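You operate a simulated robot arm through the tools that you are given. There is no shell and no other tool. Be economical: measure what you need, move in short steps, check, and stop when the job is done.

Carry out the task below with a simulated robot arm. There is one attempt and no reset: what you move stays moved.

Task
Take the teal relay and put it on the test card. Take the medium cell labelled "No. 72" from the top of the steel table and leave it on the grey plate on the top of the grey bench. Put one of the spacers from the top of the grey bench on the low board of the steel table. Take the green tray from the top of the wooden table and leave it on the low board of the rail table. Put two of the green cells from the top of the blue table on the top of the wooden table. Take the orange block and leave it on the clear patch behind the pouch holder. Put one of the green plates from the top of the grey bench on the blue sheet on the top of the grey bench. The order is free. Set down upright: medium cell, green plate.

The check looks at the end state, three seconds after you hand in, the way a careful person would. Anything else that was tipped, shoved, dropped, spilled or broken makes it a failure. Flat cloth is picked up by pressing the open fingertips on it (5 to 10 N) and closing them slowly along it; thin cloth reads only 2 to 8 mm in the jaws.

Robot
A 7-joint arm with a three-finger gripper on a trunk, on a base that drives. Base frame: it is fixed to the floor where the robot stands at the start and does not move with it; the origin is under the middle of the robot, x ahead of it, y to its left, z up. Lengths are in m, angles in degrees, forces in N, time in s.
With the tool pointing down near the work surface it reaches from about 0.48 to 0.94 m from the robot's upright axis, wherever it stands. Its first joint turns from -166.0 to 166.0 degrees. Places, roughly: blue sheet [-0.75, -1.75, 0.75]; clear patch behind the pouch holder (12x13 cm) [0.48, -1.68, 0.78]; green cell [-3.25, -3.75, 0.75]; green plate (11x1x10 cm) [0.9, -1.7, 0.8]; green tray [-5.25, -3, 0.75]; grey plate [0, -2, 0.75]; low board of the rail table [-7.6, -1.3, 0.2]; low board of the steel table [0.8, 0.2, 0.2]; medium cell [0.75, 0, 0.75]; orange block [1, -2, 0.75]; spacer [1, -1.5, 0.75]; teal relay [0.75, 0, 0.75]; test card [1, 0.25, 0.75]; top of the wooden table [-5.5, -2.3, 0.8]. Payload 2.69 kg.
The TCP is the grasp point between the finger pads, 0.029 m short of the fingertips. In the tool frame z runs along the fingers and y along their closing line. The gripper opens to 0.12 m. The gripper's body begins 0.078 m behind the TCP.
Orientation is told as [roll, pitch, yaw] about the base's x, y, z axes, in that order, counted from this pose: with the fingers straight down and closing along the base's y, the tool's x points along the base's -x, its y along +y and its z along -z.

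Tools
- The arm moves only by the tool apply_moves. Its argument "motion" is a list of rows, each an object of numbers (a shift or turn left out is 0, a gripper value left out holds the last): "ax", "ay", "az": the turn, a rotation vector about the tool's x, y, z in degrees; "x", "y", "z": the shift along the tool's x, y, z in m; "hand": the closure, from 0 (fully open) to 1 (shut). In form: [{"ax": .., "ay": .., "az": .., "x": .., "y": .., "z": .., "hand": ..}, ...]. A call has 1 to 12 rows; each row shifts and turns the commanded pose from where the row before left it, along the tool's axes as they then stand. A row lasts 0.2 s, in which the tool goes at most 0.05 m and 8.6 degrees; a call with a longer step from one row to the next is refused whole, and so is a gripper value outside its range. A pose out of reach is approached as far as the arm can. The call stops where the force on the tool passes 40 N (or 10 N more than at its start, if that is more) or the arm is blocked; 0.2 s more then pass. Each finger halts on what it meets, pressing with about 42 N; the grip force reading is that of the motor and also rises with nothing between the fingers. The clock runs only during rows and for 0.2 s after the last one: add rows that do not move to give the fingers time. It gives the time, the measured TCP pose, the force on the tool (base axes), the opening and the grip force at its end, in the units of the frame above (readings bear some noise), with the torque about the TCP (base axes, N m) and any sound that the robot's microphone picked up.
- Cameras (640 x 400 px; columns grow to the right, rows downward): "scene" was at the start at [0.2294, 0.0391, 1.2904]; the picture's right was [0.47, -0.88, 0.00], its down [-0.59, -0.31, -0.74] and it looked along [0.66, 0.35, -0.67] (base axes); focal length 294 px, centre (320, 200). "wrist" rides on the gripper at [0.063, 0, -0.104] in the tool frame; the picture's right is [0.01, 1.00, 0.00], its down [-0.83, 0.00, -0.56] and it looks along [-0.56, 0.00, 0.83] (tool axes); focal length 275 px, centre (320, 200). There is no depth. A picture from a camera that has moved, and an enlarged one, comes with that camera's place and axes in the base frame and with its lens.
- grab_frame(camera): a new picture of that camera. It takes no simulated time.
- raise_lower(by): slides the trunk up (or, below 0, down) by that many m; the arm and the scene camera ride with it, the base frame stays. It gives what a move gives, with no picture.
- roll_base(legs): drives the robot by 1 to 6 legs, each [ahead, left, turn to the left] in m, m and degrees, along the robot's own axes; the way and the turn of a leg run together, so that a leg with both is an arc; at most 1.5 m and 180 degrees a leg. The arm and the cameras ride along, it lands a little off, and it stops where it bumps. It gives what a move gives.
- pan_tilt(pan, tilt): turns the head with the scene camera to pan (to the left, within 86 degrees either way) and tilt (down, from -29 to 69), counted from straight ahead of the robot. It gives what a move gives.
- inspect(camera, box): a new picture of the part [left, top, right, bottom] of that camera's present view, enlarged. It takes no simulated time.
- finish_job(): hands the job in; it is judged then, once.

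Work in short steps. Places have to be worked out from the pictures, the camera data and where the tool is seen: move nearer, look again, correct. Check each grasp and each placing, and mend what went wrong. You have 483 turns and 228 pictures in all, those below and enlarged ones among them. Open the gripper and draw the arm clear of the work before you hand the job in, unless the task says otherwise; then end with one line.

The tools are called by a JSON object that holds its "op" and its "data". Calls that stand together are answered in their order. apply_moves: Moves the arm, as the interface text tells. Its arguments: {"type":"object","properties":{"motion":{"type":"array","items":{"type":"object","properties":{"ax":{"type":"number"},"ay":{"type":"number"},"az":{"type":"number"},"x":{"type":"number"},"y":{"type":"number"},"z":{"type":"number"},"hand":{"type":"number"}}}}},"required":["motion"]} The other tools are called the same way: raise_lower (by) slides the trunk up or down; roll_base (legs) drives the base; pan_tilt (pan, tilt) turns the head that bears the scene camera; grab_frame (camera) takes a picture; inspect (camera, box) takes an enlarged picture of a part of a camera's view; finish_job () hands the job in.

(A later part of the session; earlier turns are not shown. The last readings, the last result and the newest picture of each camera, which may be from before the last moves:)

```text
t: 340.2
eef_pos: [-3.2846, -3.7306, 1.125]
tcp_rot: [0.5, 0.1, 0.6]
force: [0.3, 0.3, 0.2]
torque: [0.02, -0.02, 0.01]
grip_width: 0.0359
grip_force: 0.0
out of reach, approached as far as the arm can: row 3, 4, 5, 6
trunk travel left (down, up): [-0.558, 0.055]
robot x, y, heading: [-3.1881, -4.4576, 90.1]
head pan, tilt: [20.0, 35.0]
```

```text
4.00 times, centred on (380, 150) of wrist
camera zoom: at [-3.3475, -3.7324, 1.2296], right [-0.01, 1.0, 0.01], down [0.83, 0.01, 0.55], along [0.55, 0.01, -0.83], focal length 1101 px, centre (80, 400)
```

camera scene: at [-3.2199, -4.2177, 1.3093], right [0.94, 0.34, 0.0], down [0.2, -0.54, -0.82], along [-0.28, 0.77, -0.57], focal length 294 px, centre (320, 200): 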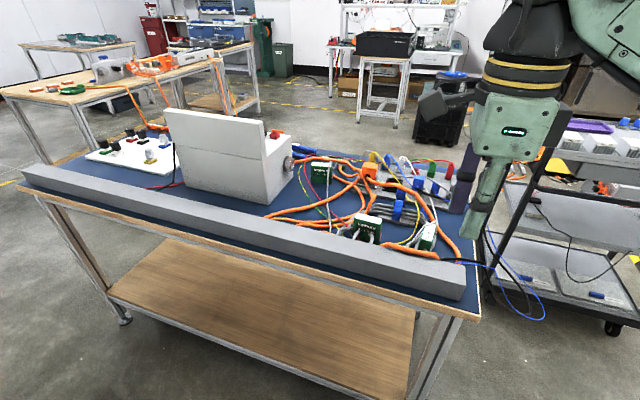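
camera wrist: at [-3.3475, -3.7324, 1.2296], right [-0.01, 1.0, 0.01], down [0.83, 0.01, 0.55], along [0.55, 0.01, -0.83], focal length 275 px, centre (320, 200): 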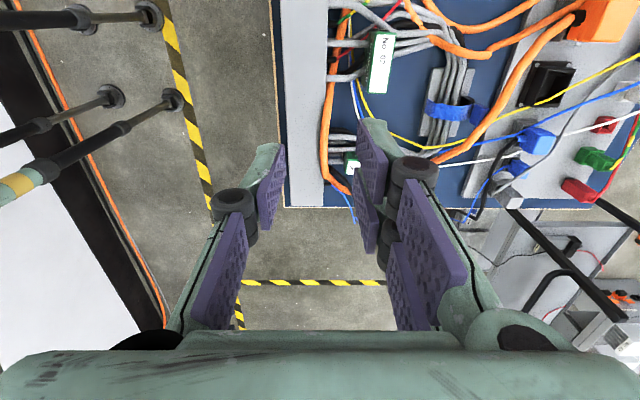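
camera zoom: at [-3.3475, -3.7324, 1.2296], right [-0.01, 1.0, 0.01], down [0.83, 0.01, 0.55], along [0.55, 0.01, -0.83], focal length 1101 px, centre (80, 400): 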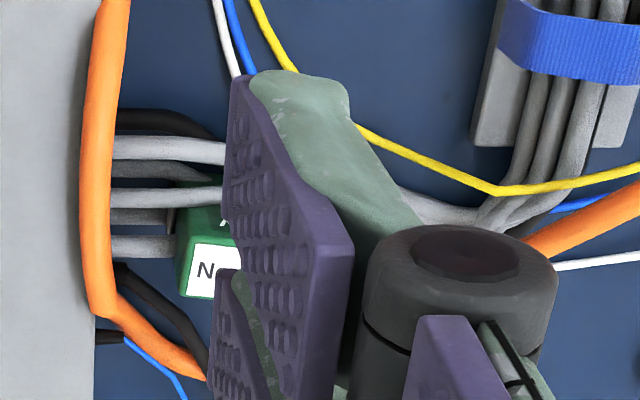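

The third cell (at about (−3.50, −3.45)) is freer and best reached from the north side. I retract the arm and drive around: east, north past the trolley, then west.

{"op": "apply_moves", "data": {"motion": [{"y": -0.045}, {"y": -0.045}, {"y": -0.045}, {"y": -0.03, "x": -0.03}, {"x": -0.04}, {"x": -0.04}, {}]}}

{"op": "roll_base", "data": {"legs": [[0, -0.75, 0], [0, -0.75, 0], [1.2, 0, 0], [1.1, 0, 0]]}}

{"op": "pan_tilt", "data": {"pan": 60, "tilt": 20}}

{"op": "grab_frame", "data": {"camera": "scene"}}

```text
t: 341.8
eef_pos: [-3.1721, -3.8938, 1.1244]
tcp_rot: [0.4, -0.1, 0.6]
force: [-0.9, -0.3, 0.1]
torque: [-0.02, -0.01, 0.0]
grip_width: 0.0362
grip_force: 0.0
trunk travel left (down, up): [-0.558, 0.055]
robot x, y, heading: [-3.187, -4.4543, 90.2]
head pan, tilt: [20.0, 35.0]
```

```text
t: 353.9
eef_pos: [-1.6813, -3.8849, 1.1247]
tcp_rot: [0.3, 0.0, 0.8]
force: [0.0, 0.4, 0.3]
torque: [-0.02, 0.03, -0.01]
grip_width: 0.0359
grip_force: 0.0
trunk travel left (down, up): [-0.558, 0.055]
robot x, y, heading: [-1.6945, -4.4484, 90.4]
head pan, tilt: [20.0, 35.0]
stopped in leg 2: the robot was blocked; the commanded pose is now the measured one
```

```text
t: 355.0
eef_pos: [-1.6809, -3.8856, 1.1244]
tcp_rot: [0.3, -0.1, 0.9]
force: [0.3, 0.7, -0.1]
torque: [-0.01, -0.02, 0.0]
grip_width: 0.0362
grip_force: 0.1
trunk travel left (down, up): [-0.558, 0.055]
robot x, y, heading: [-1.6948, -4.4459, 90.4]
head pan, tilt: [60.0, 20.0]
```

```text
92 pictures are left
camera scene: at [-1.7763, -4.2455, 1.3331], right [0.49, 0.87, 0.0], down [0.3, -0.17, -0.94], along [-0.82, 0.47, -0.34], focal length 294 px, centre (320, 200)
```

scene: 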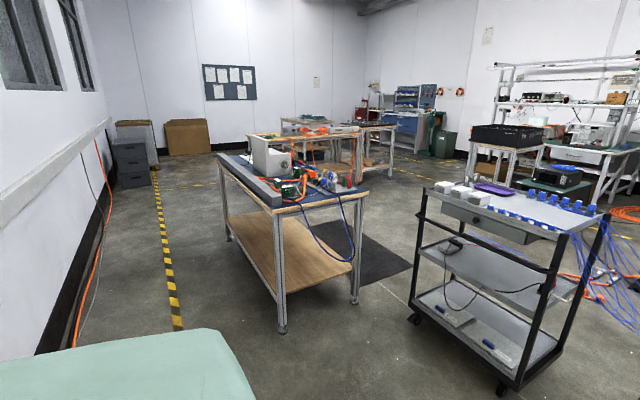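

The base touched something on its right at the end of the leg. I step left 6 cm and look right.

{"op": "roll_base", "data": {"legs": [[0, 0.06, 0]]}}

{"op": "pan_tilt", "data": {"pan": -80, "tilt": 40}}

{"op": "grab_frame", "data": {"camera": "scene"}}

```text
t: 356.1
eef_pos: [-1.7403, -3.8858, 1.1244]
tcp_rot: [0.3, 0.0, 0.8]
force: [0.2, 0.0, -0.3]
torque: [-0.01, -0.02, -0.02]
grip_width: 0.0359
grip_force: 0.0
trunk travel left (down, up): [-0.558, 0.055]
robot x, y, heading: [-1.7518, -4.4464, 90.5]
head pan, tilt: [60.0, 20.0]
```

```text
t: 358.3
eef_pos: [-1.7397, -3.8861, 1.1237]
tcp_rot: [0.4, -0.1, 0.7]
force: [0.4, -0.8, 0.0]
torque: [0.02, 0.0, -0.01]
grip_width: 0.0361
grip_force: 0.1
trunk travel left (down, up): [-0.558, 0.055]
robot x, y, heading: [-1.753, -4.4468, 90.3]
head pan, tilt: [-80.0, 40.0]
```

```text
91 pictures are left
camera scene: at [-1.6711, -4.2766, 1.3017], right [0.18, -0.98, 0.0], down [-0.63, -0.12, -0.77], along [0.75, 0.14, -0.64], focal length 294 px, centre (320, 200)
```

scene: 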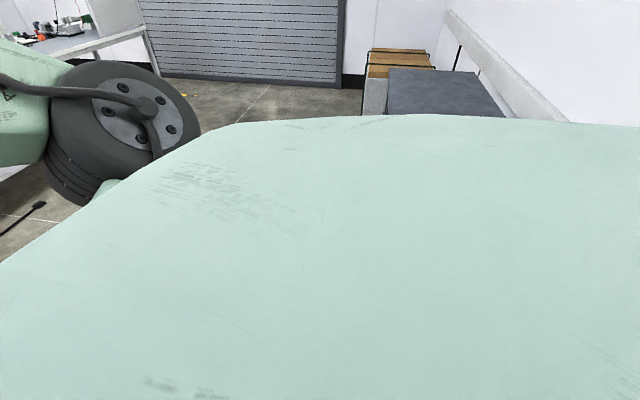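

I can't see it from here; the touch was slight. I continue north past the trolley, and look back from there.

{"op": "roll_base", "data": {"legs": [[1.2, 0, 0], [1.1, -0.05, 0]]}}

{"op": "roll_base", "data": {"legs": [[0, 0, 90]]}}

{"op": "pan_tilt", "data": {"pan": 86, "tilt": 15}}

{"op": "grab_frame", "data": {"camera": "scene"}}

```text
t: 368.6
eef_pos: [-1.7288, -1.7634, 1.134]
tcp_rot: [1.8, -1.7, 1.7]
force: [0.0, -0.7, -0.5]
torque: [0.01, -0.01, 0.01]
grip_width: 0.0361
grip_force: 0.0
trunk travel left (down, up): [-0.558, 0.055]
robot x, y, heading: [-1.7302, -2.3006, 90.7]
head pan, tilt: [-80.0, 40.0]
stopped in leg 2: the robot was blocked; the commanded pose is now the measured one
```

```text
t: 369.7
eef_pos: [-1.7373, -1.7623, 1.1372]
tcp_rot: [2.4, -0.8, 2.4]
force: [-0.3, 0.2, 0.3]
torque: [0.01, -0.01, 0.0]
grip_width: 0.036
grip_force: 0.2
trunk travel left (down, up): [-0.558, 0.055]
robot x, y, heading: [-1.7307, -2.3071, 93.1]
head pan, tilt: [-80.0, 40.0]
stopped in leg 1: the robot was blocked; the commanded pose is now the measured one
```

```text
t: 372.2
eef_pos: [-1.7373, -1.7622, 1.1376]
tcp_rot: [2.5, -0.7, 2.6]
force: [0.3, 0.3, -0.5]
torque: [-0.02, -0.01, -0.01]
grip_width: 0.0359
grip_force: 0.1
trunk travel left (down, up): [-0.558, 0.055]
robot x, y, heading: [-1.7343, -2.308, 93.3]
head pan, tilt: [85.9, 15.0]
```

```text
90 pictures are left
camera scene: at [-1.8336, -2.1616, 1.3433], right [0.01, 1.0, 0.01], down [0.26, 0.01, -0.97], along [-0.97, 0.02, -0.26], focal length 294 px, centre (320, 200)
```

scene: 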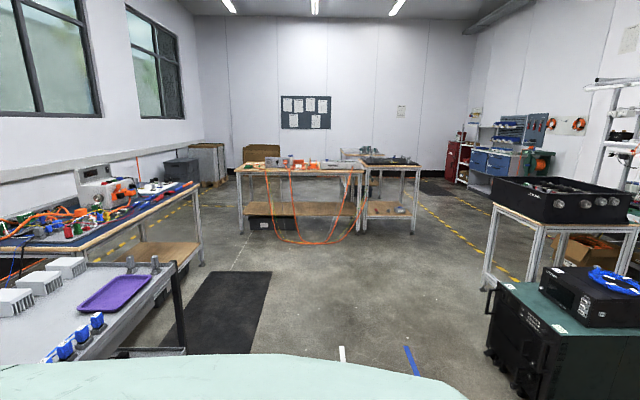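

The gripper met the back of the oven (I'd come too far north). I back straight off and look at it.

{"op": "roll_base", "data": {"legs": [[-0.2, 0, 0]]}}

{"op": "pan_tilt", "data": {"pan": -15, "tilt": 25}}

{"op": "grab_frame", "data": {"camera": "scene"}}

```text
t: 373.8
eef_pos: [-1.7268, -1.9532, 1.1306]
tcp_rot: [1.6, -0.7, 2.8]
force: [0.1, -0.2, 0.1]
torque: [0.04, 0.0, 0.0]
grip_width: 0.0363
grip_force: 0.1
trunk travel left (down, up): [-0.558, 0.055]
robot x, y, heading: [-1.72, -2.5045, 93.1]
head pan, tilt: [85.9, 15.0]
```

```text
t: 375.6
eef_pos: [-1.7273, -1.9523, 1.1288]
tcp_rot: [1.6, -0.6, 2.8]
force: [-0.3, -0.2, -0.1]
torque: [0.04, -0.03, -0.01]
grip_width: 0.0361
grip_force: 0.1
trunk travel left (down, up): [-0.558, 0.055]
robot x, y, heading: [-1.7218, -2.509, 93.3]
head pan, tilt: [-15.0, 25.0]
```

```text
89 pictures are left
camera scene: at [-1.7113, -2.2609, 1.325], right [0.98, -0.2, 0.0], down [-0.09, -0.41, -0.91], along [0.18, 0.89, -0.42], focal length 294 px, centre (320, 200)
```

scene: 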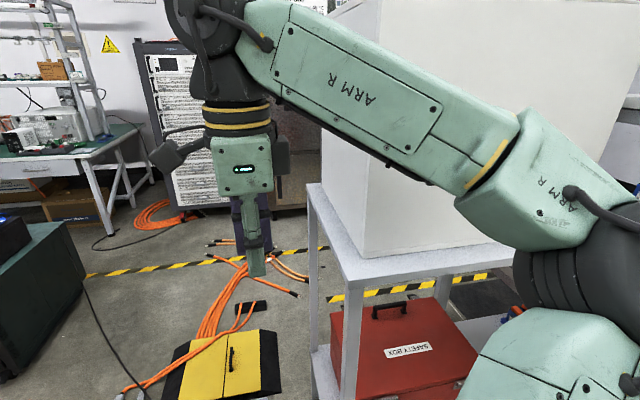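

{"op": "inspect", "data": {"camera": "scene", "box": [300, 160, 540, 310]}}

```text
2.67 times, centred on (420, 235) of scene
camera zoom: at [-1.7113, -2.2609, 1.325], right [0.98, -0.2, 0.0], down [-0.09, -0.41, -0.91], along [0.18, 0.89, -0.42], focal length 784 px, centre (53, 107)
```

zoom: 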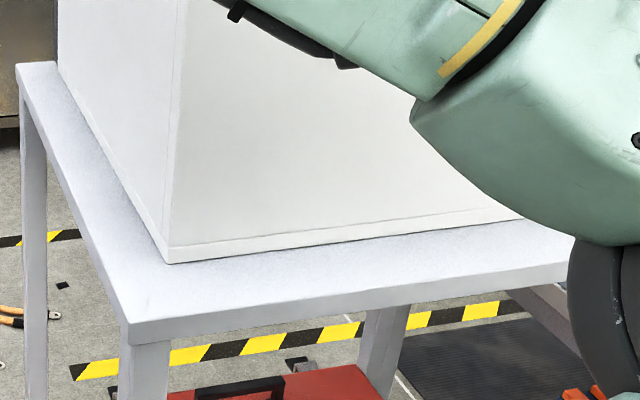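

The oven still sits square on its rack. I straighten the tool, then turn 180° to face −y (arm over the trolley side, high), and pass west between trolley and rack.

{"op": "apply_moves", "data": {"motion": [{"ax": 1.6, "ay": 0.6, "az": -0.3}, {}]}}

{"op": "roll_base", "data": {"legs": [[0, 0, 88], [0, 0, 89]]}}

{"op": "pan_tilt", "data": {"pan": -40, "tilt": 35}}

{"op": "grab_frame", "data": {"camera": "scene"}}

```text
t: 376.2
eef_pos: [-1.7276, -1.9529, 1.1301]
tcp_rot: [-0.1, -0.1, 3.1]
force: [0.1, -0.6, 0.2]
torque: [-0.04, 0.04, 0.0]
grip_width: 0.0358
grip_force: 0.1
trunk travel left (down, up): [-0.558, 0.055]
robot x, y, heading: [-1.7189, -2.5081, 93.2]
head pan, tilt: [-15.0, 25.0]
```

```text
t: 384.4
eef_pos: [-1.7382, -3.0601, 1.1294]
tcp_rot: [-0.2, -0.2, -179.4]
force: [-0.3, 0.1, 0.6]
torque: [0.01, 0.0, 0.01]
grip_width: 0.0361
grip_force: 0.1
trunk travel left (down, up): [-0.558, 0.055]
robot x, y, heading: [-1.7189, -2.5058, -89.3]
head pan, tilt: [-15.0, 25.0]
```

```text
t: 385.3
eef_pos: [-1.7375, -3.0594, 1.1291]
tcp_rot: [-0.1, 0.0, -179.5]
force: [1.1, 0.4, -0.2]
torque: [-0.01, 0.01, -0.01]
grip_width: 0.036
grip_force: 0.0
trunk travel left (down, up): [-0.558, 0.055]
robot x, y, heading: [-1.7199, -2.5113, -89.2]
head pan, tilt: [-40.0, 35.0]
```

```text
87 pictures are left
camera scene: at [-1.7747, -2.7311, 1.3093], right [-0.78, 0.63, 0.0], down [0.36, 0.44, -0.82], along [-0.52, -0.64, -0.57], focal length 294 px, centre (320, 200)
```

scene: 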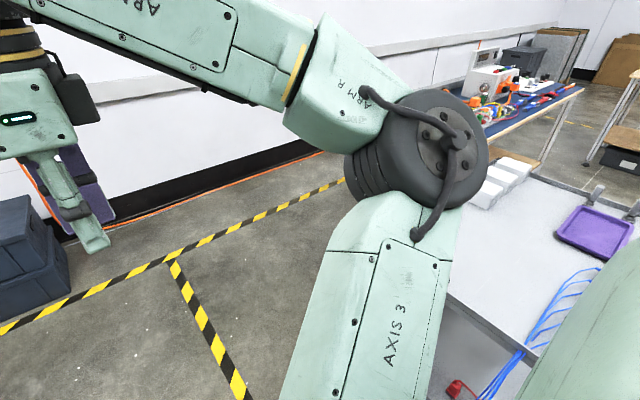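

The two-case stack I brushed is visible at lower left; I check it quickly.

{"op": "inspect", "data": {"camera": "scene", "box": [0, 170, 160, 330]}}

```text
2.50 times, centred on (80, 250) of scene
camera zoom: at [-1.7747, -2.7311, 1.3093], right [-0.78, 0.63, 0.0], down [0.36, 0.44, -0.82], along [-0.52, -0.64, -0.57], focal length 735 px, centre (920, 75)
```

zoom: 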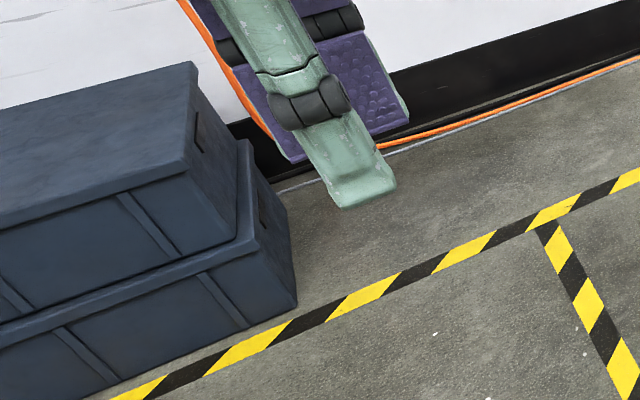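

The stack looks tidy. I back north 0.31 m and strafe right (west) past the trolley.

{"op": "roll_base", "data": {"legs": [[-0.31, 0, -0.8], [0, -0.9, 0], [0, -0.85, 0]]}}

{"op": "pan_tilt", "data": {"pan": 20, "tilt": 35}}

{"op": "grab_frame", "data": {"camera": "scene"}}

```text
t: 387.0
eef_pos: [-1.7453, -2.8519, 1.1287]
tcp_rot: [0.1, -0.2, 179.8]
force: [-0.3, 0.0, 0.5]
torque: [-0.02, -0.01, 0.02]
grip_width: 0.0358
grip_force: 0.0
trunk travel left (down, up): [-0.558, 0.055]
robot x, y, heading: [-1.7214, -2.297, -89.8]
head pan, tilt: [-40.0, 35.0]
stopped in leg 1: the robot was blocked; the commanded pose is now the measured one
```

```text
t: 388.3
eef_pos: [-1.7455, -2.8501, 1.1309]
tcp_rot: [0.1, -0.2, 179.8]
force: [-0.2, 0.1, -1.6]
torque: [-0.03, -0.05, -0.01]
grip_width: 0.0359
grip_force: 0.1
trunk travel left (down, up): [-0.558, 0.055]
robot x, y, heading: [-1.716, -2.297, -90.2]
head pan, tilt: [20.0, 35.0]
```

```text
85 pictures are left
camera scene: at [-1.6912, -2.5372, 1.3092], right [-0.94, -0.34, 0.0], down [-0.2, 0.54, -0.82], along [0.28, -0.77, -0.57], focal length 294 px, centre (320, 200)
```

scene: 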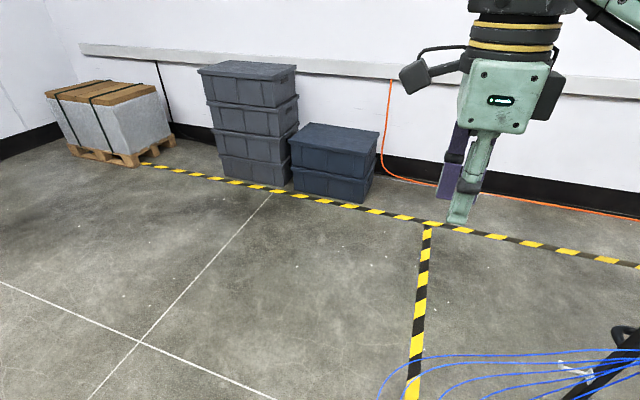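

Blocked again at y≈−2.30 (rack behind). I need a better measure of the trolley and rack; I look right.

{"op": "pan_tilt", "data": {"pan": -75, "tilt": 35}}

{"op": "grab_frame", "data": {"camera": "scene"}}

```text
t: 390.0
eef_pos: [-1.7457, -2.8509, 1.1293]
tcp_rot: [0.1, -0.2, 179.8]
force: [-0.5, -0.3, 0.5]
torque: [-0.02, -0.04, 0.0]
grip_width: 0.0361
grip_force: 0.0
trunk travel left (down, up): [-0.558, 0.055]
robot x, y, heading: [-1.7181, -2.2989, -90.3]
head pan, tilt: [-75.0, 35.0]
```

```text
84 pictures are left
camera scene: at [-1.8062, -2.4771, 1.3093], right [-0.26, 0.97, 0.0], down [0.55, 0.15, -0.82], along [-0.79, -0.21, -0.57], focal length 294 px, centre (320, 200)
```

scene: 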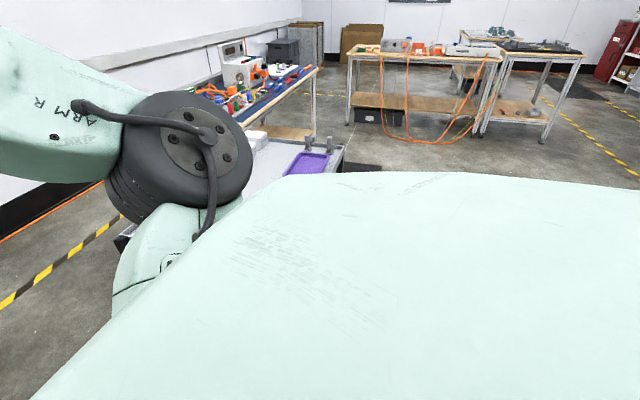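

The gap west is too tight for the base, so I return to the south side: the third cell at (−3.50, −3.45) is reachable from (−3.5, −4.25). I step forward, turn back to face +y and reverse south.

{"op": "roll_base", "data": {"legs": [[0.21, 0.02, 0], [0, 0, -90], [0, 0, -90], [-1.0, 0, 0], [-0.93, 0.04, 0]]}}

{"op": "pan_tilt", "data": {"pan": 40, "tilt": 30}}

{"op": "grab_frame", "data": {"camera": "scene"}}

```text
t: 408.8
eef_pos: [-1.7407, -3.8827, 1.1305]
tcp_rot: [0.2, -0.2, -1.6]
force: [-0.5, 0.0, 0.2]
torque: [0.01, 0.02, 0.01]
grip_width: 0.0358
grip_force: 0.0
trunk travel left (down, up): [-0.558, 0.055]
robot x, y, heading: [-1.7771, -4.4354, 88.4]
head pan, tilt: [-75.0, 35.0]
```

```text
t: 410.7
eef_pos: [-1.7406, -3.8817, 1.1302]
tcp_rot: [0.0, -0.1, -1.5]
force: [0.4, 0.0, 0.0]
torque: [-0.03, 0.02, 0.01]
grip_width: 0.0362
grip_force: 0.1
trunk travel left (down, up): [-0.558, 0.055]
robot x, y, heading: [-1.7801, -4.436, 88.7]
head pan, tilt: [40.0, 30.0]
```

```text
83 pictures are left
camera scene: at [-1.8311, -4.2078, 1.317], right [0.78, 0.62, 0.0], down [0.31, -0.39, -0.87], along [-0.54, 0.68, -0.5], focal length 294 px, centre (320, 200)
```

scene: 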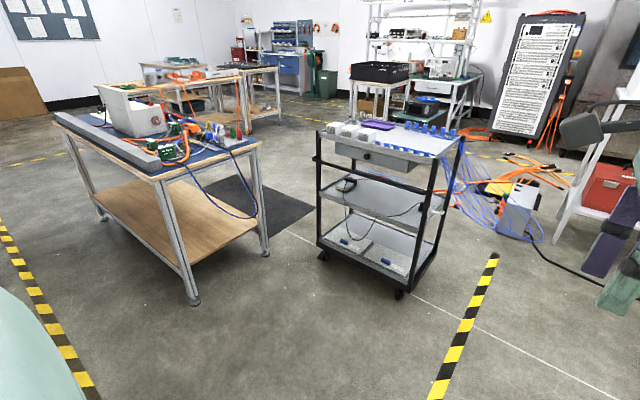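

I now see a white unit on the floor near (−1.8, −1.9) wired to the trolley — that is what the base touched. I zoom to check it.

{"op": "inspect", "data": {"camera": "scene", "box": [420, 150, 580, 280]}}

```text
3.08 times, centred on (500, 215) of scene
camera zoom: at [-1.8311, -4.2078, 1.317], right [0.78, 0.62, 0.0], down [0.31, -0.39, -0.87], along [-0.54, 0.68, -0.5], focal length 905 px, centre (-234, 154)
```

zoom: 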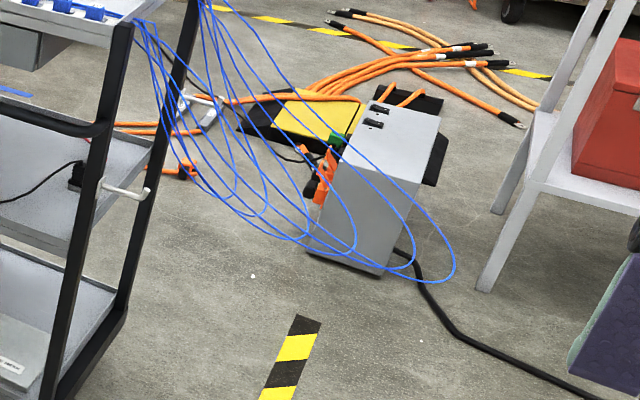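

The unit stands upright with slack wires. I strafe left along the south side to x≈−3.5.

{"op": "roll_base", "data": {"legs": [[0, 0.86, 1.4], [0, 0.86, 0]]}}

{"op": "pan_tilt", "data": {"pan": 10, "tilt": 40}}

{"op": "grab_frame", "data": {"camera": "scene"}}

```text
t: 424.4
eef_pos: [-3.4735, -3.8734, 1.1304]
tcp_rot: [0.1, -0.2, 0.0]
force: [-0.8, -0.1, 0.3]
torque: [0.0, -0.01, 0.0]
grip_width: 0.0361
grip_force: 0.0
trunk travel left (down, up): [-0.558, 0.055]
robot x, y, heading: [-3.4986, -4.4266, 90.3]
head pan, tilt: [40.0, 30.0]
```

```text
t: 425.4
eef_pos: [-3.4736, -3.8733, 1.1305]
tcp_rot: [0.1, -0.2, 0.0]
force: [0.6, 0.6, -0.1]
torque: [-0.01, 0.01, -0.01]
grip_width: 0.0361
grip_force: 0.2
trunk travel left (down, up): [-0.558, 0.055]
robot x, y, heading: [-3.5019, -4.4233, 89.8]
head pan, tilt: [10.0, 40.0]
```

```text
81 pictures are left
camera scene: at [-3.5139, -4.1866, 1.3017], right [0.98, 0.18, 0.0], down [0.11, -0.63, -0.77], along [-0.13, 0.75, -0.64], focal length 294 px, centre (320, 200)
```

scene: 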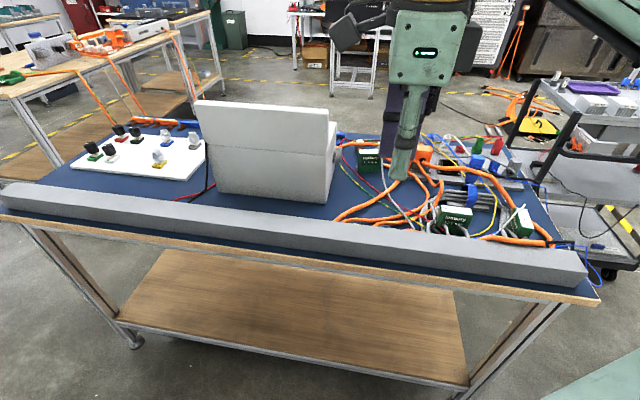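

I move ahead 0.2 m, then bring the gripper out toward the back cell, staying high, to look down on it.

{"op": "roll_base", "data": {"legs": [[0.19, -0.03, 0]]}}

{"op": "apply_moves", "data": {"motion": [{"y": 0.04, "z": 0.02}, {"y": 0.04, "z": 0.02}, {"y": 0.04, "z": 0.015}, {}]}}

{"op": "grab_frame", "data": {"camera": "wrist"}}

{"op": "inspect", "data": {"camera": "scene", "box": [280, 150, 480, 300]}}

```text
t: 426.9
eef_pos: [-3.445, -3.6834, 1.1298]
tcp_rot: [0.1, -0.2, 0.1]
force: [-0.7, 1.1, 0.0]
torque: [0.03, 0.0, -0.03]
grip_width: 0.0362
grip_force: 0.0
trunk travel left (down, up): [-0.558, 0.055]
robot x, y, heading: [-3.4716, -4.2367, 90.1]
head pan, tilt: [10.0, 40.0]
```

```text
t: 427.9
eef_pos: [-3.445, -3.5631, 1.0767]
tcp_rot: [0.1, -0.1, 0.0]
force: [0.6, 0.1, 0.4]
torque: [0.01, 0.0, -0.03]
grip_width: 0.0361
grip_force: 0.1
trunk travel left (down, up): [-0.558, 0.055]
robot x, y, heading: [-3.4674, -4.2387, 90.0]
head pan, tilt: [10.0, 40.0]
```

```text
80 pictures are left
camera wrist: at [-3.5084, -3.5639, 1.1798], right [0.0, 1.0, 0.0], down [0.83, 0.0, 0.56], along [0.56, 0.0, -0.83], focal length 275 px, centre (320, 200)
```

wrist: 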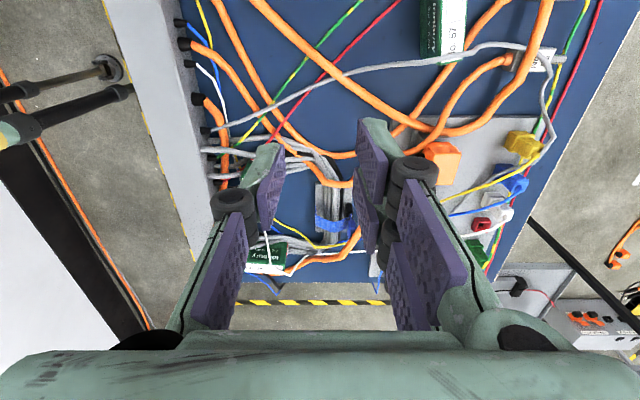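

```text
2.67 times, centred on (380, 225) of scene
camera zoom: at [-3.4847, -3.9969, 1.3017], right [0.98, 0.18, 0.0], down [0.11, -0.63, -0.77], along [-0.13, 0.75, -0.64], focal length 784 px, centre (160, 133)
```

zoom: 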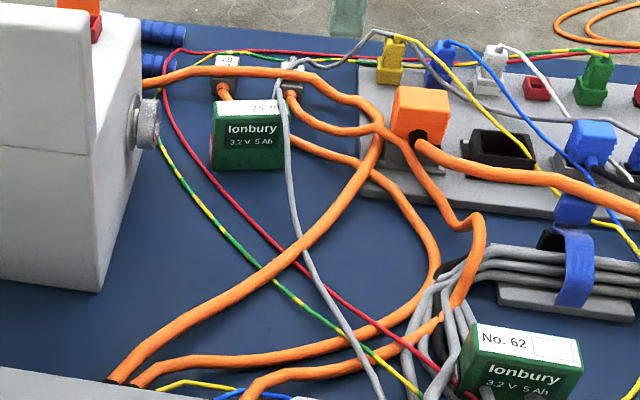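

I move closer above the back cell for a proper downward view.

{"op": "apply_moves", "data": {"motion": [{"x": 0.035, "y": 0.03}, {"x": 0.035, "y": 0.03}, {"x": 0.02, "y": 0.03}, {}]}}

{"op": "grab_frame", "data": {"camera": "wrist"}}

```text
t: 428.9
eef_pos: [-3.5347, -3.4744, 1.0756]
tcp_rot: [0.1, -0.2, 0.0]
force: [0.0, -0.3, 0.1]
torque: [-0.02, 0.01, 0.01]
grip_width: 0.036
grip_force: 0.1
trunk travel left (down, up): [-0.558, 0.055]
robot x, y, heading: [-3.471, -4.2357, 89.9]
head pan, tilt: [10.0, 40.0]
```

```text
78 pictures are left
camera wrist: at [-3.5991, -3.475, 1.1799], right [0.0, 1.0, 0.0], down [0.83, 0.0, 0.56], along [0.56, 0.0, -0.83], focal length 275 px, centre (320, 200)
```

wrist: 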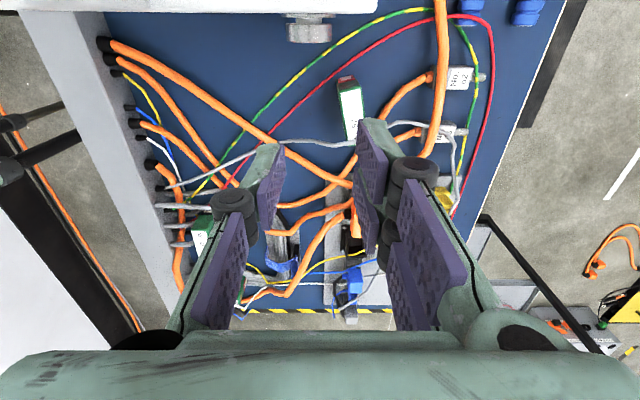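

{"op": "inspect", "data": {"camera": "wrist", "box": [280, 50, 440, 170]}}

```text
3.33 times, centred on (360, 110) of wrist
camera zoom: at [-3.5991, -3.475, 1.1799], right [0.0, 1.0, 0.0], down [0.83, 0.0, 0.56], along [0.56, 0.0, -0.83], focal length 918 px, centre (187, 500)
```

zoom: 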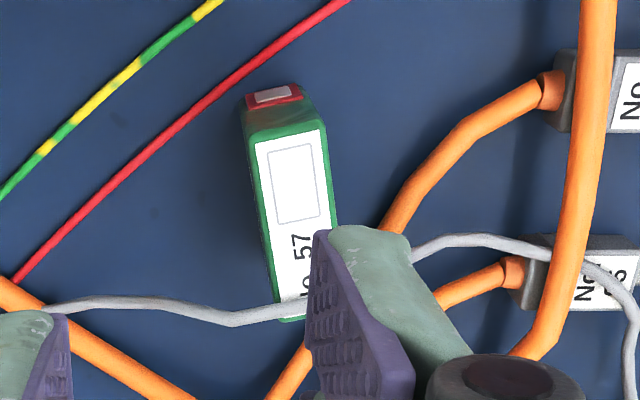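

Cell No. 57 is free-standing: top centre (−3.502, −3.436), z≈0.865, 2.6 cm thick, yaw ≈ +11°. I align and lower to 0.94 for a check.

{"op": "apply_moves", "data": {"motion": [{"x": -0.0325, "y": 0.0195, "hand": 0.58}, {"y": 0.019, "z": 0.03}, {"az": -5.5, "z": 0.035}, {"az": -5.5, "z": 0.035}, {"z": 0.03}, {}]}}

{"op": "grab_frame", "data": {"camera": "wrist"}}

```text
t: 430.3
eef_pos: [-3.5035, -3.436, 0.9448]
tcp_rot: [0.1, -0.2, 10.9]
force: [0.6, -0.1, 0.5]
torque: [-0.01, -0.02, -0.02]
grip_width: 0.0504
grip_force: 0.0
trunk travel left (down, up): [-0.558, 0.055]
robot x, y, heading: [-3.4714, -4.2366, 90.3]
head pan, tilt: [10.0, 40.0]
```

```text
76 pictures are left
camera wrist: at [-3.5643, -3.448, 1.0492], right [-0.2, 0.98, 0.0], down [0.81, 0.16, 0.56], along [0.55, 0.11, -0.83], focal length 275 px, centre (320, 200)
```

wrist: 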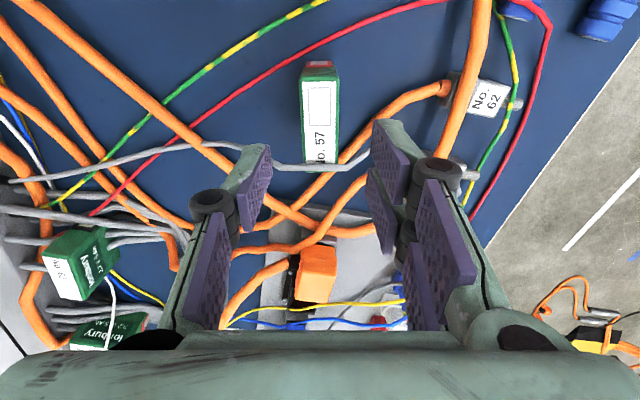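

Aligned. I descend to 0.852, grip, and lift slowly.

{"op": "apply_moves", "data": {"motion": [{"z": 0.03}, {"z": 0.03}, {"z": 0.03}, {"z": 0.003}, {"hand": 1.0}, {}, {}, {}, {}, {}]}}

{"op": "apply_moves", "data": {"motion": [{"z": -0.005}, {"z": -0.01}, {"z": -0.02}, {"z": -0.03}, {"z": -0.03}, {}]}}

{"op": "grab_frame", "data": {"camera": "wrist"}}

{"op": "inspect", "data": {"camera": "scene", "box": [280, 150, 480, 300]}}

```text
t: 432.5
eef_pos: [-3.5033, -3.4348, 0.8531]
tcp_rot: [0.0, -0.1, 11.0]
force: [0.4, 0.6, 0.3]
torque: [0.01, 0.06, -0.03]
grip_width: 0.0256
grip_force: 42.2
trunk travel left (down, up): [-0.558, 0.055]
robot x, y, heading: [-3.4675, -4.2352, 90.4]
head pan, tilt: [10.0, 40.0]
```

```text
t: 433.9
eef_pos: [-3.5018, -3.4348, 0.9474]
tcp_rot: [0.0, -0.2, 11.0]
force: [-0.4, 0.1, -3.3]
torque: [-0.05, -0.01, -0.01]
grip_width: 0.0258
grip_force: 42.2
trunk travel left (down, up): [-0.558, 0.055]
robot x, y, heading: [-3.4669, -4.2371, 90.2]
head pan, tilt: [10.0, 40.0]
```

```text
75 pictures are left
camera wrist: at [-3.5647, -3.448, 1.0517], right [-0.2, 0.98, 0.0], down [0.81, 0.16, 0.56], along [0.55, 0.11, -0.83], focal length 275 px, centre (320, 200)
```

wrist: 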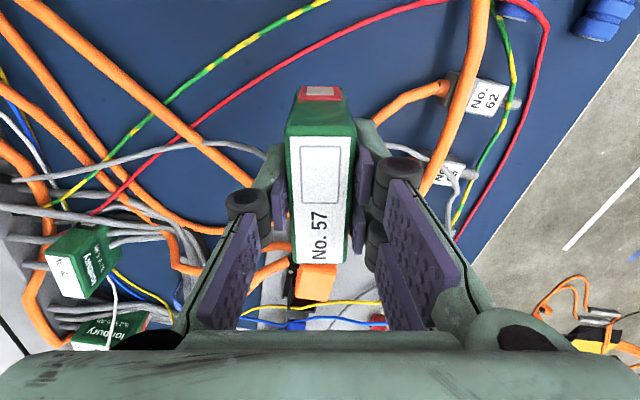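

```text
2.67 times, centred on (380, 225) of scene
camera zoom: at [-3.4847, -3.9966, 1.3016], right [0.98, 0.18, 0.0], down [0.11, -0.63, -0.77], along [-0.13, 0.75, -0.64], focal length 784 px, centre (160, 133)
```

zoom: 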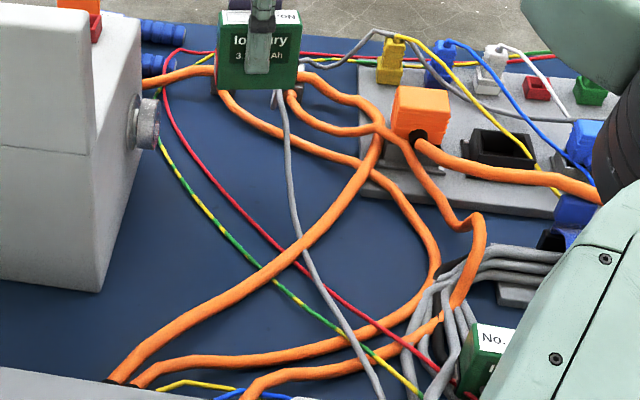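

Cell 57 is in hand. I raise it, retract over the south edge, back off and strafe west toward the wooden table.

{"op": "apply_moves", "data": {"motion": [{"z": -0.045}, {"z": -0.045}, {"z": -0.045}, {"az": 5.5, "y": -0.03}, {"az": 5.5, "y": -0.04}, {"y": -0.045}, {"y": -0.045}, {"y": -0.045}, {}]}}

{"op": "roll_base", "data": {"legs": [[-0.22, 0, 0], [0, 0.8, 0], [0, 0.75, 0]]}}

{"op": "pan_tilt", "data": {"pan": 15, "tilt": 25}}

{"op": "grab_frame", "data": {"camera": "scene"}}

```text
t: 435.9
eef_pos: [-3.4917, -3.6398, 1.0824]
tcp_rot: [0.1, -0.3, 0.0]
force: [-0.5, -0.3, -2.2]
torque: [0.04, -0.02, 0.01]
grip_width: 0.0255
grip_force: 41.7
trunk travel left (down, up): [-0.558, 0.055]
robot x, y, heading: [-3.47, -4.2356, 90.1]
head pan, tilt: [10.0, 40.0]
```

```text
t: 449.7
eef_pos: [-5.0523, -3.8718, 1.0818]
tcp_rot: [0.1, -0.2, 0.7]
force: [0.3, -0.6, -3.2]
torque: [-0.01, 0.01, 0.02]
grip_width: 0.0257
grip_force: 42.0
trunk travel left (down, up): [-0.558, 0.055]
robot x, y, heading: [-5.0212, -4.4689, 90.9]
head pan, tilt: [10.0, 40.0]
```

```text
t: 450.5
eef_pos: [-5.0509, -3.8713, 1.0818]
tcp_rot: [0.1, -0.2, 0.6]
force: [-0.2, -1.0, -1.9]
torque: [0.0, -0.01, -0.01]
grip_width: 0.0258
grip_force: 42.2
trunk travel left (down, up): [-0.558, 0.055]
robot x, y, heading: [-5.02, -4.4752, 90.9]
head pan, tilt: [15.0, 25.0]
```

```text
73 pictures are left
camera scene: at [-5.0495, -4.2242, 1.3249], right [0.96, 0.27, 0.0], down [0.12, -0.41, -0.91], along [-0.25, 0.87, -0.42], focal length 294 px, centre (320, 200)
```

scene: 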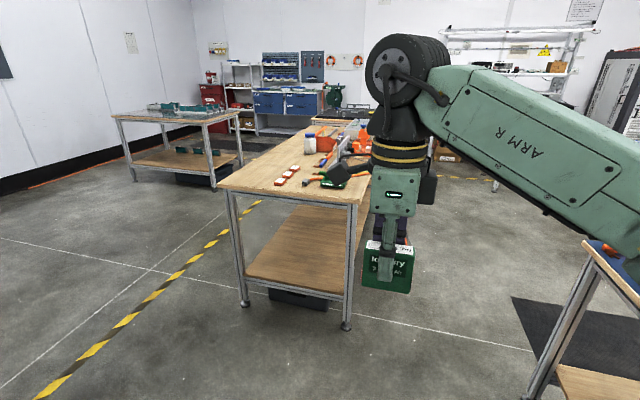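

{"op": "inspect", "data": {"camera": "scene", "box": [215, 115, 385, 215]}}

{"op": "inspect", "data": {"camera": "scene", "box": [100, 80, 260, 200]}}

```text
3.76 times, centred on (300, 165) of scene
camera zoom: at [-5.0495, -4.2242, 1.3249], right [0.96, 0.27, 0.0], down [0.12, -0.41, -0.91], along [-0.25, 0.87, -0.42], focal length 1107 px, centre (395, 332)
```

zoom: 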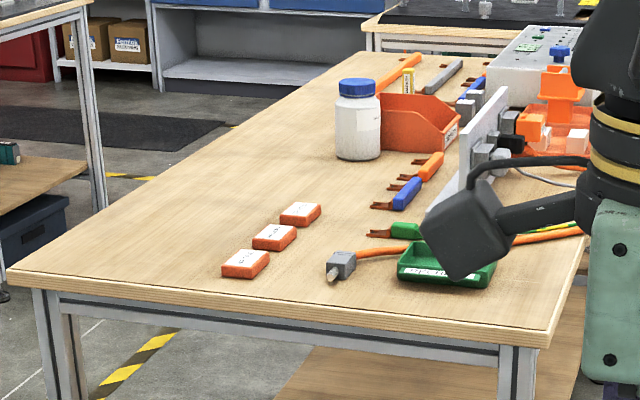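

```text
3.33 times, centred on (180, 140) of scene
camera zoom: at [-5.0495, -4.2242, 1.3249], right [0.96, 0.27, 0.0], down [0.12, -0.41, -0.91], along [-0.25, 0.87, -0.42], focal length 980 px, centre (787, 400)
```

zoom: 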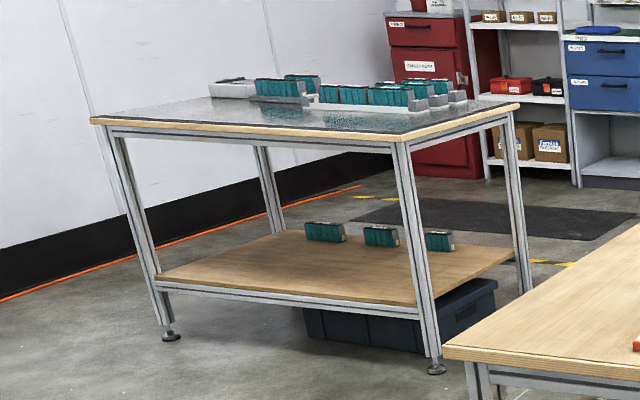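

The wooden table top is z≈0.815 with free space at its west half (x −5.85…−5.64). The green tray is near (−5.33, −2.98). I drive to (−5.65, −3.72).

{"op": "roll_base", "data": {"legs": [[0, 0.63, -0.9], [0.75, 0, 0]]}}

{"op": "grab_frame", "data": {"camera": "wrist"}}

{"op": "grab_frame", "data": {"camera": "scene"}}

```text
t: 459.5
eef_pos: [-5.6693, -3.1213, 1.0834]
tcp_rot: [0.0, -0.2, -0.2]
force: [1.1, 0.3, -2.8]
torque: [-0.03, 0.02, 0.04]
grip_width: 0.0258
grip_force: 41.7
trunk travel left (down, up): [-0.558, 0.055]
robot x, y, heading: [-5.6496, -3.7162, 89.8]
head pan, tilt: [15.0, 25.0]
```

```text
70 pictures are left
camera wrist: at [-5.7318, -3.1207, 1.1861], right [0.0, 1.0, 0.0], down [0.83, 0.0, 0.56], along [0.56, 0.0, -0.83], focal length 275 px, centre (320, 200)
```

wrist: 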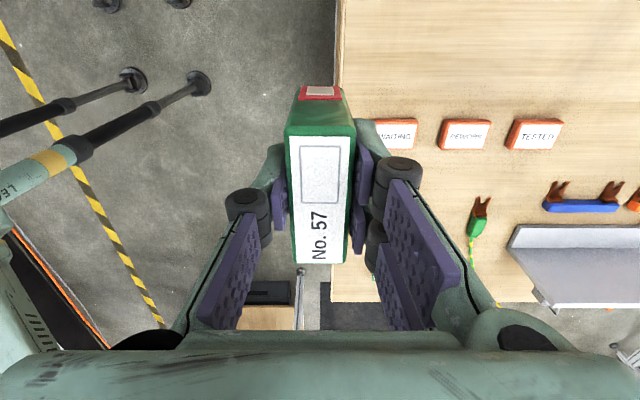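

```text
69 pictures are left
camera scene: at [-5.6719, -3.4726, 1.3249], right [0.97, 0.26, 0.0], down [0.11, -0.41, -0.91], along [-0.23, 0.88, -0.42], focal length 294 px, centre (320, 200)
```

scene: 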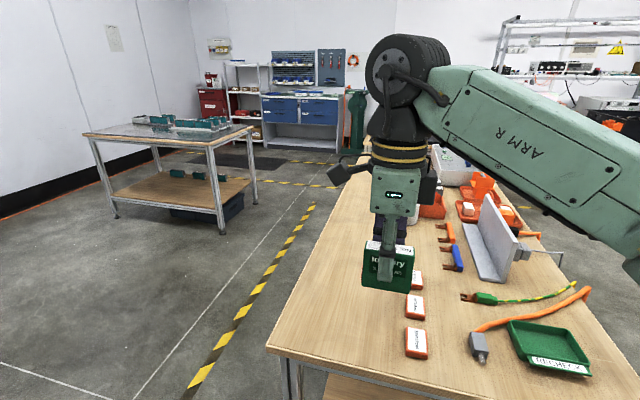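

Labels WAITING/PENDING/TESTED sit at x≈−5.60. I move the cell to (−5.74, −2.97), in the free strip, and lower.

{"op": "apply_moves", "data": {"motion": [{"x": 0.024, "y": 0.04}, {"x": 0.024, "y": 0.04}, {"x": 0.022, "y": 0.04}, {"y": 0.03}, {"z": 0.04}, {"z": 0.04}, {"z": 0.04}, {"z": 0.03}, {}]}}

{"op": "grab_frame", "data": {"camera": "scene"}}

```text
t: 461.5
eef_pos: [-5.7385, -2.9697, 0.9302]
tcp_rot: [0.1, -0.2, -0.2]
force: [0.5, 0.5, -2.8]
torque: [0.0, 0.0, 0.02]
grip_width: 0.0255
grip_force: 42.1
trunk travel left (down, up): [-0.558, 0.055]
robot x, y, heading: [-5.6493, -3.7206, 90.1]
head pan, tilt: [15.0, 25.0]
```

```text
68 pictures are left
camera scene: at [-5.6719, -3.4729, 1.325], right [0.97, 0.26, 0.0], down [0.11, -0.41, -0.91], along [-0.23, 0.88, -0.42], focal length 294 px, centre (320, 200)
```

scene: 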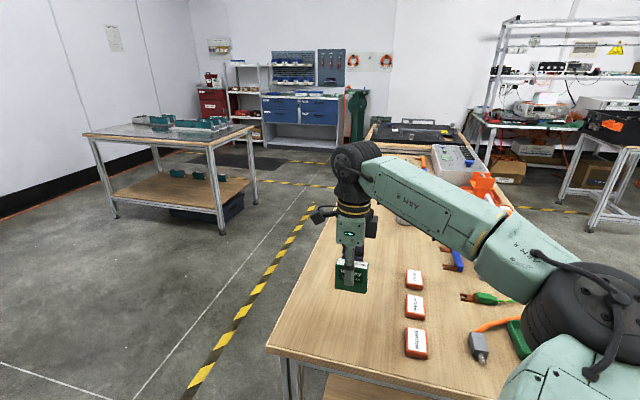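

Space below is clear. I lower in small steps to contact.

{"op": "apply_moves", "data": {"motion": [{"z": 0.02}, {"z": 0.015}, {"z": 0.005}, {"z": 0.004}, {"z": 0.004}, {}]}}

{"op": "apply_moves", "data": {"motion": [{"z": 0.003}, {"z": 0.003}, {"z": 0.003}, {}]}}

```text
t: 462.9
eef_pos: [-5.7371, -2.9684, 0.8835]
tcp_rot: [0.1, -0.3, 0.0]
force: [0.2, -0.7, -2.7]
torque: [-0.03, 0.0, -0.01]
grip_width: 0.0253
grip_force: 41.9
trunk travel left (down, up): [-0.558, 0.055]
robot x, y, heading: [-5.6484, -3.7187, 89.9]
head pan, tilt: [15.0, 25.0]
```

```text
t: 463.9
eef_pos: [-5.7387, -2.971, 0.8761]
tcp_rot: [0.1, -0.2, -0.1]
force: [0.4, -0.4, -3.3]
torque: [-0.01, 0.01, 0.06]
grip_width: 0.0259
grip_force: 42.2
trunk travel left (down, up): [-0.558, 0.055]
robot x, y, heading: [-5.6467, -3.7192, 89.8]
head pan, tilt: [15.0, 25.0]
```

{"op": "inspect", "data": {"camera": "scene", "box": [300, 200, 420, 310]}}

{"op": "apply_moves", "data": {"motion": [{"z": 0.004}, {"z": 0.004}, {"z": 0.003}, {}]}}

```text
3.64 times, centred on (360, 255) of scene
camera zoom: at [-5.6719, -3.4728, 1.325], right [0.97, 0.26, 0.0], down [0.11, -0.41, -0.91], along [-0.23, 0.88, -0.42], focal length 1069 px, centre (174, 0)
```

zoom: 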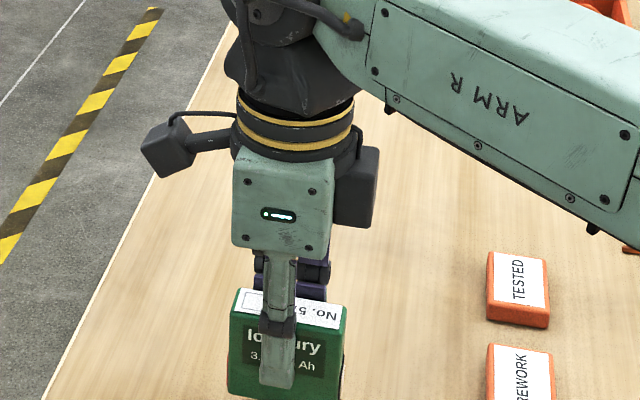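

```text
t: 464.9
eef_pos: [-5.7372, -2.97, 0.8634]
tcp_rot: [0.1, -0.2, -0.2]
force: [-0.1, -0.1, -2.7]
torque: [0.0, 0.02, 0.0]
grip_width: 0.0255
grip_force: 42.1
trunk travel left (down, up): [-0.558, 0.055]
robot x, y, heading: [-5.6464, -3.7181, 90.0]
head pan, tilt: [15.0, 25.0]
```

Still hanging; I continue down.

{"op": "apply_moves", "data": {"motion": [{"z": 0.003}, {"z": 0.003}, {"z": 0.002}, {"z": 0.002}, {}]}}

{"op": "apply_moves", "data": {"motion": [{"z": 0.002}, {"z": 0.002}, {"z": 0.002}, {}]}}

```text
t: 466.1
eef_pos: [-5.7376, -2.9709, 0.8534]
tcp_rot: [0.1, -0.3, 0.0]
force: [-0.3, -0.3, -2.1]
torque: [0.02, 0.01, -0.01]
grip_width: 0.0257
grip_force: 42.0
trunk travel left (down, up): [-0.558, 0.055]
robot x, y, heading: [-5.6469, -3.7165, 89.7]
head pan, tilt: [15.0, 25.0]
```

```text
t: 467.1
eef_pos: [-5.7379, -2.9697, 0.8542]
tcp_rot: [0.6, -0.1, -0.2]
force: [1.1, 9.3, 36.1]
torque: [0.28, -0.68, 0.12]
grip_width: 0.0256
grip_force: 41.5
trunk travel left (down, up): [-0.558, 0.055]
robot x, y, heading: [-5.6465, -3.7167, 89.8]
head pan, tilt: [15.0, 25.0]
```

Contact at 0.853. I ease up 5 mm of command, open and rise.

{"op": "apply_moves", "data": {"motion": [{"z": -0.005}, {}, {"hand": 0.75}, {"hand": 0.7}, {"hand": 0.6}, {}, {}]}}

{"op": "apply_moves", "data": {"motion": [{"z": -0.03}, {"z": -0.04}, {"z": -0.05}, {"z": -0.05}, {"z": -0.05}, {}]}}

{"op": "grab_frame", "data": {"camera": "scene"}}

```text
t: 468.7
eef_pos: [-5.7372, -2.9698, 0.8533]
tcp_rot: [0.2, -0.2, -0.1]
force: [-0.2, -0.2, -0.4]
torque: [0.04, 0.03, -0.01]
grip_width: 0.0479
grip_force: 0.0
trunk travel left (down, up): [-0.558, 0.055]
robot x, y, heading: [-5.6488, -3.7188, 89.8]
head pan, tilt: [15.0, 25.0]
```

```text
t: 470.1
eef_pos: [-5.7399, -2.9704, 1.0741]
tcp_rot: [0.1, -0.2, -0.1]
force: [-0.2, 0.2, 0.5]
torque: [0.01, 0.0, 0.02]
grip_width: 0.0483
grip_force: 0.0
trunk travel left (down, up): [-0.558, 0.055]
robot x, y, heading: [-5.6468, -3.7186, 90.1]
head pan, tilt: [15.0, 25.0]
```

```text
66 pictures are left
camera scene: at [-5.6719, -3.4729, 1.325], right [0.97, 0.26, 0.0], down [0.11, -0.41, -0.91], along [-0.23, 0.88, -0.42], focal length 294 px, centre (320, 200)
```

scene: 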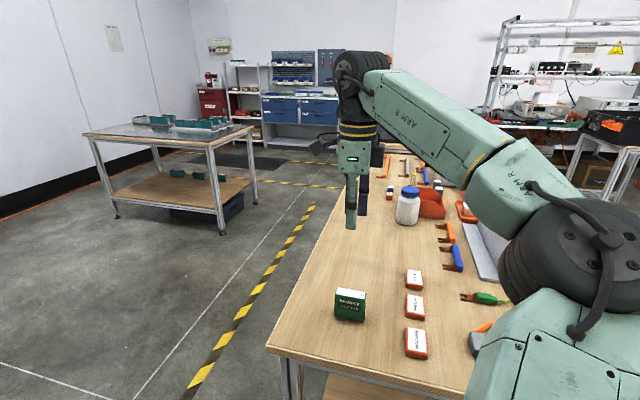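

First cell placed. I retract and return to the blue table for cell No. 62.

{"op": "apply_moves", "data": {"motion": [{"y": -0.045}, {"y": -0.045}, {"y": -0.045}, {"y": -0.045, "x": -0.02}, {"x": -0.04}, {}]}}

{"op": "roll_base", "data": {"legs": [[-0.74, 0, 0], [0, -1.2, 0], [0, -1.2, 0], [0.2, 0, 0]]}}

{"op": "apply_moves", "data": {"motion": [{"y": 0.03}, {}]}}

{"op": "grab_frame", "data": {"camera": "wrist"}}

```text
t: 471.5
eef_pos: [-5.6804, -3.1504, 1.0739]
tcp_rot: [0.2, -0.1, -0.1]
force: [0.9, 0.1, 0.2]
torque: [-0.03, 0.01, -0.01]
grip_width: 0.0481
grip_force: 0.0
trunk travel left (down, up): [-0.558, 0.055]
robot x, y, heading: [-5.6482, -3.7184, 90.2]
head pan, tilt: [15.0, 25.0]
```

```text
t: 494.7
eef_pos: [-3.3142, -3.7009, 1.0739]
tcp_rot: [0.1, -0.2, -0.4]
force: [0.8, -0.2, -0.2]
torque: [-0.06, 0.02, 0.0]
grip_width: 0.0479
grip_force: 0.1
trunk travel left (down, up): [-0.558, 0.055]
robot x, y, heading: [-3.2861, -4.268, 89.9]
head pan, tilt: [15.0, 25.0]
```

```text
t: 495.3
eef_pos: [-3.3141, -3.6703, 1.0729]
tcp_rot: [0.1, -0.2, -0.3]
force: [0.1, -0.2, -0.4]
torque: [0.03, -0.01, -0.02]
grip_width: 0.048
grip_force: 0.0
trunk travel left (down, up): [-0.558, 0.055]
robot x, y, heading: [-3.2839, -4.2691, 89.7]
head pan, tilt: [15.0, 25.0]
```

```text
65 pictures are left
camera wrist: at [-3.3769, -3.6714, 1.1777], right [0.0, 1.0, 0.0], down [0.83, 0.0, 0.56], along [0.56, 0.0, -0.83], focal length 275 px, centre (320, 200)
```

wrist: 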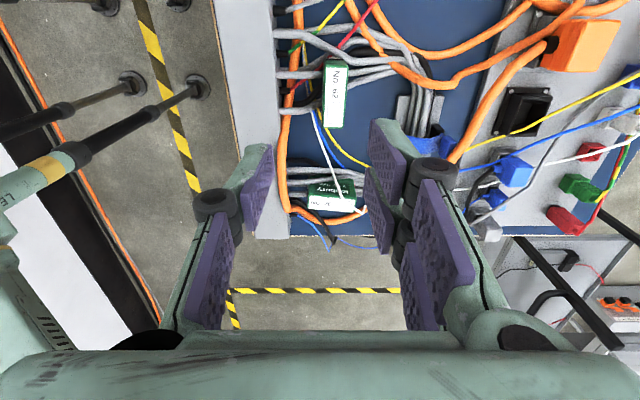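

{"op": "inspect", "data": {"camera": "wrist", "box": [270, 30, 430, 130]}}

{"op": "inspect", "data": {"camera": "scene", "box": [300, 190, 460, 310]}}

```text
4.00 times, centred on (350, 80) of wrist
camera zoom: at [-3.3769, -3.6714, 1.1777], right [0.0, 1.0, 0.0], down [0.83, 0.0, 0.56], along [0.56, 0.0, -0.83], focal length 1101 px, centre (200, 680)
```

zoom: 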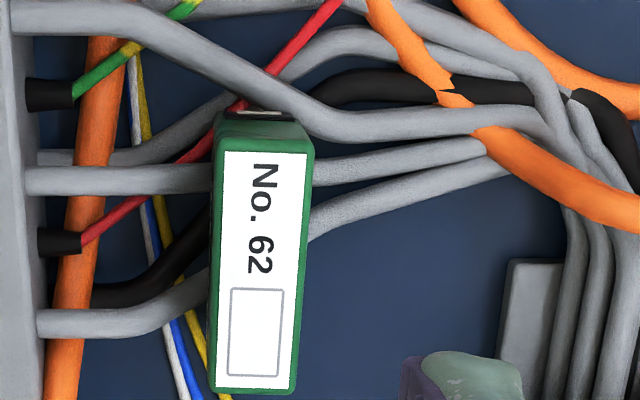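

```text
3.33 times, centred on (380, 250) of scene
camera zoom: at [-3.3086, -4.0247, 1.325], right [0.97, 0.25, 0.0], down [0.11, -0.41, -0.91], along [-0.23, 0.88, -0.42], focal length 980 px, centre (120, 33)
```

zoom: 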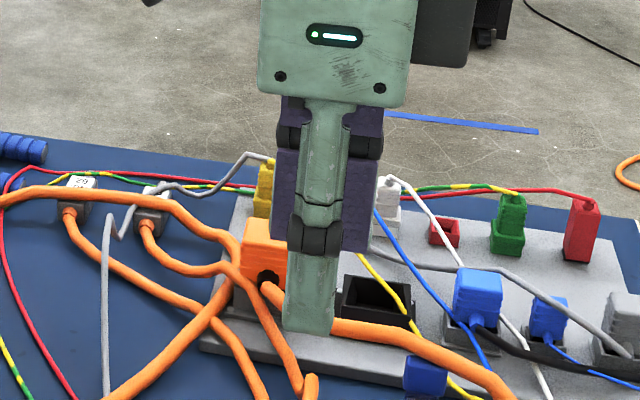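

No. 62's top centre is about (−3.303, −3.655), square to the axes. I align, lower to 0.93 and check.

{"op": "apply_moves", "data": {"motion": [{"x": -0.0114, "y": 0.016}, {"z": 0.045}, {"z": 0.045}, {"z": 0.045}, {}]}}

{"op": "grab_frame", "data": {"camera": "wrist"}}

```text
t: 496.5
eef_pos: [-3.3017, -3.6544, 0.9385]
tcp_rot: [0.1, -0.2, -0.3]
force: [-0.4, -0.2, 0.3]
torque: [-0.01, 0.05, 0.03]
grip_width: 0.0481
grip_force: 0.2
trunk travel left (down, up): [-0.558, 0.055]
robot x, y, heading: [-3.2844, -4.2705, 90.0]
head pan, tilt: [15.0, 25.0]
```

```text
62 pictures are left
camera wrist: at [-3.3648, -3.6553, 1.0421], right [0.0, 1.0, 0.0], down [0.83, 0.0, 0.56], along [0.56, 0.0, -0.83], focal length 275 px, centre (320, 200)
```

wrist: 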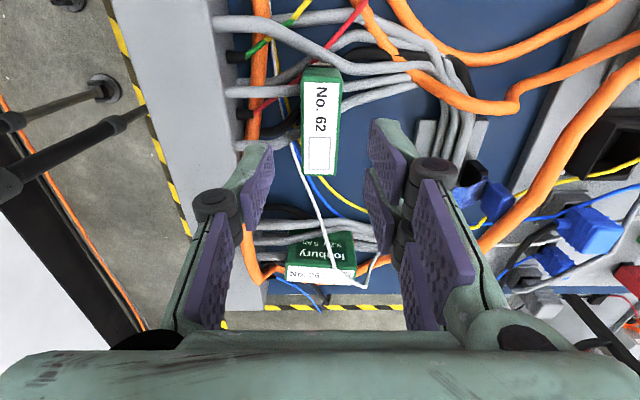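

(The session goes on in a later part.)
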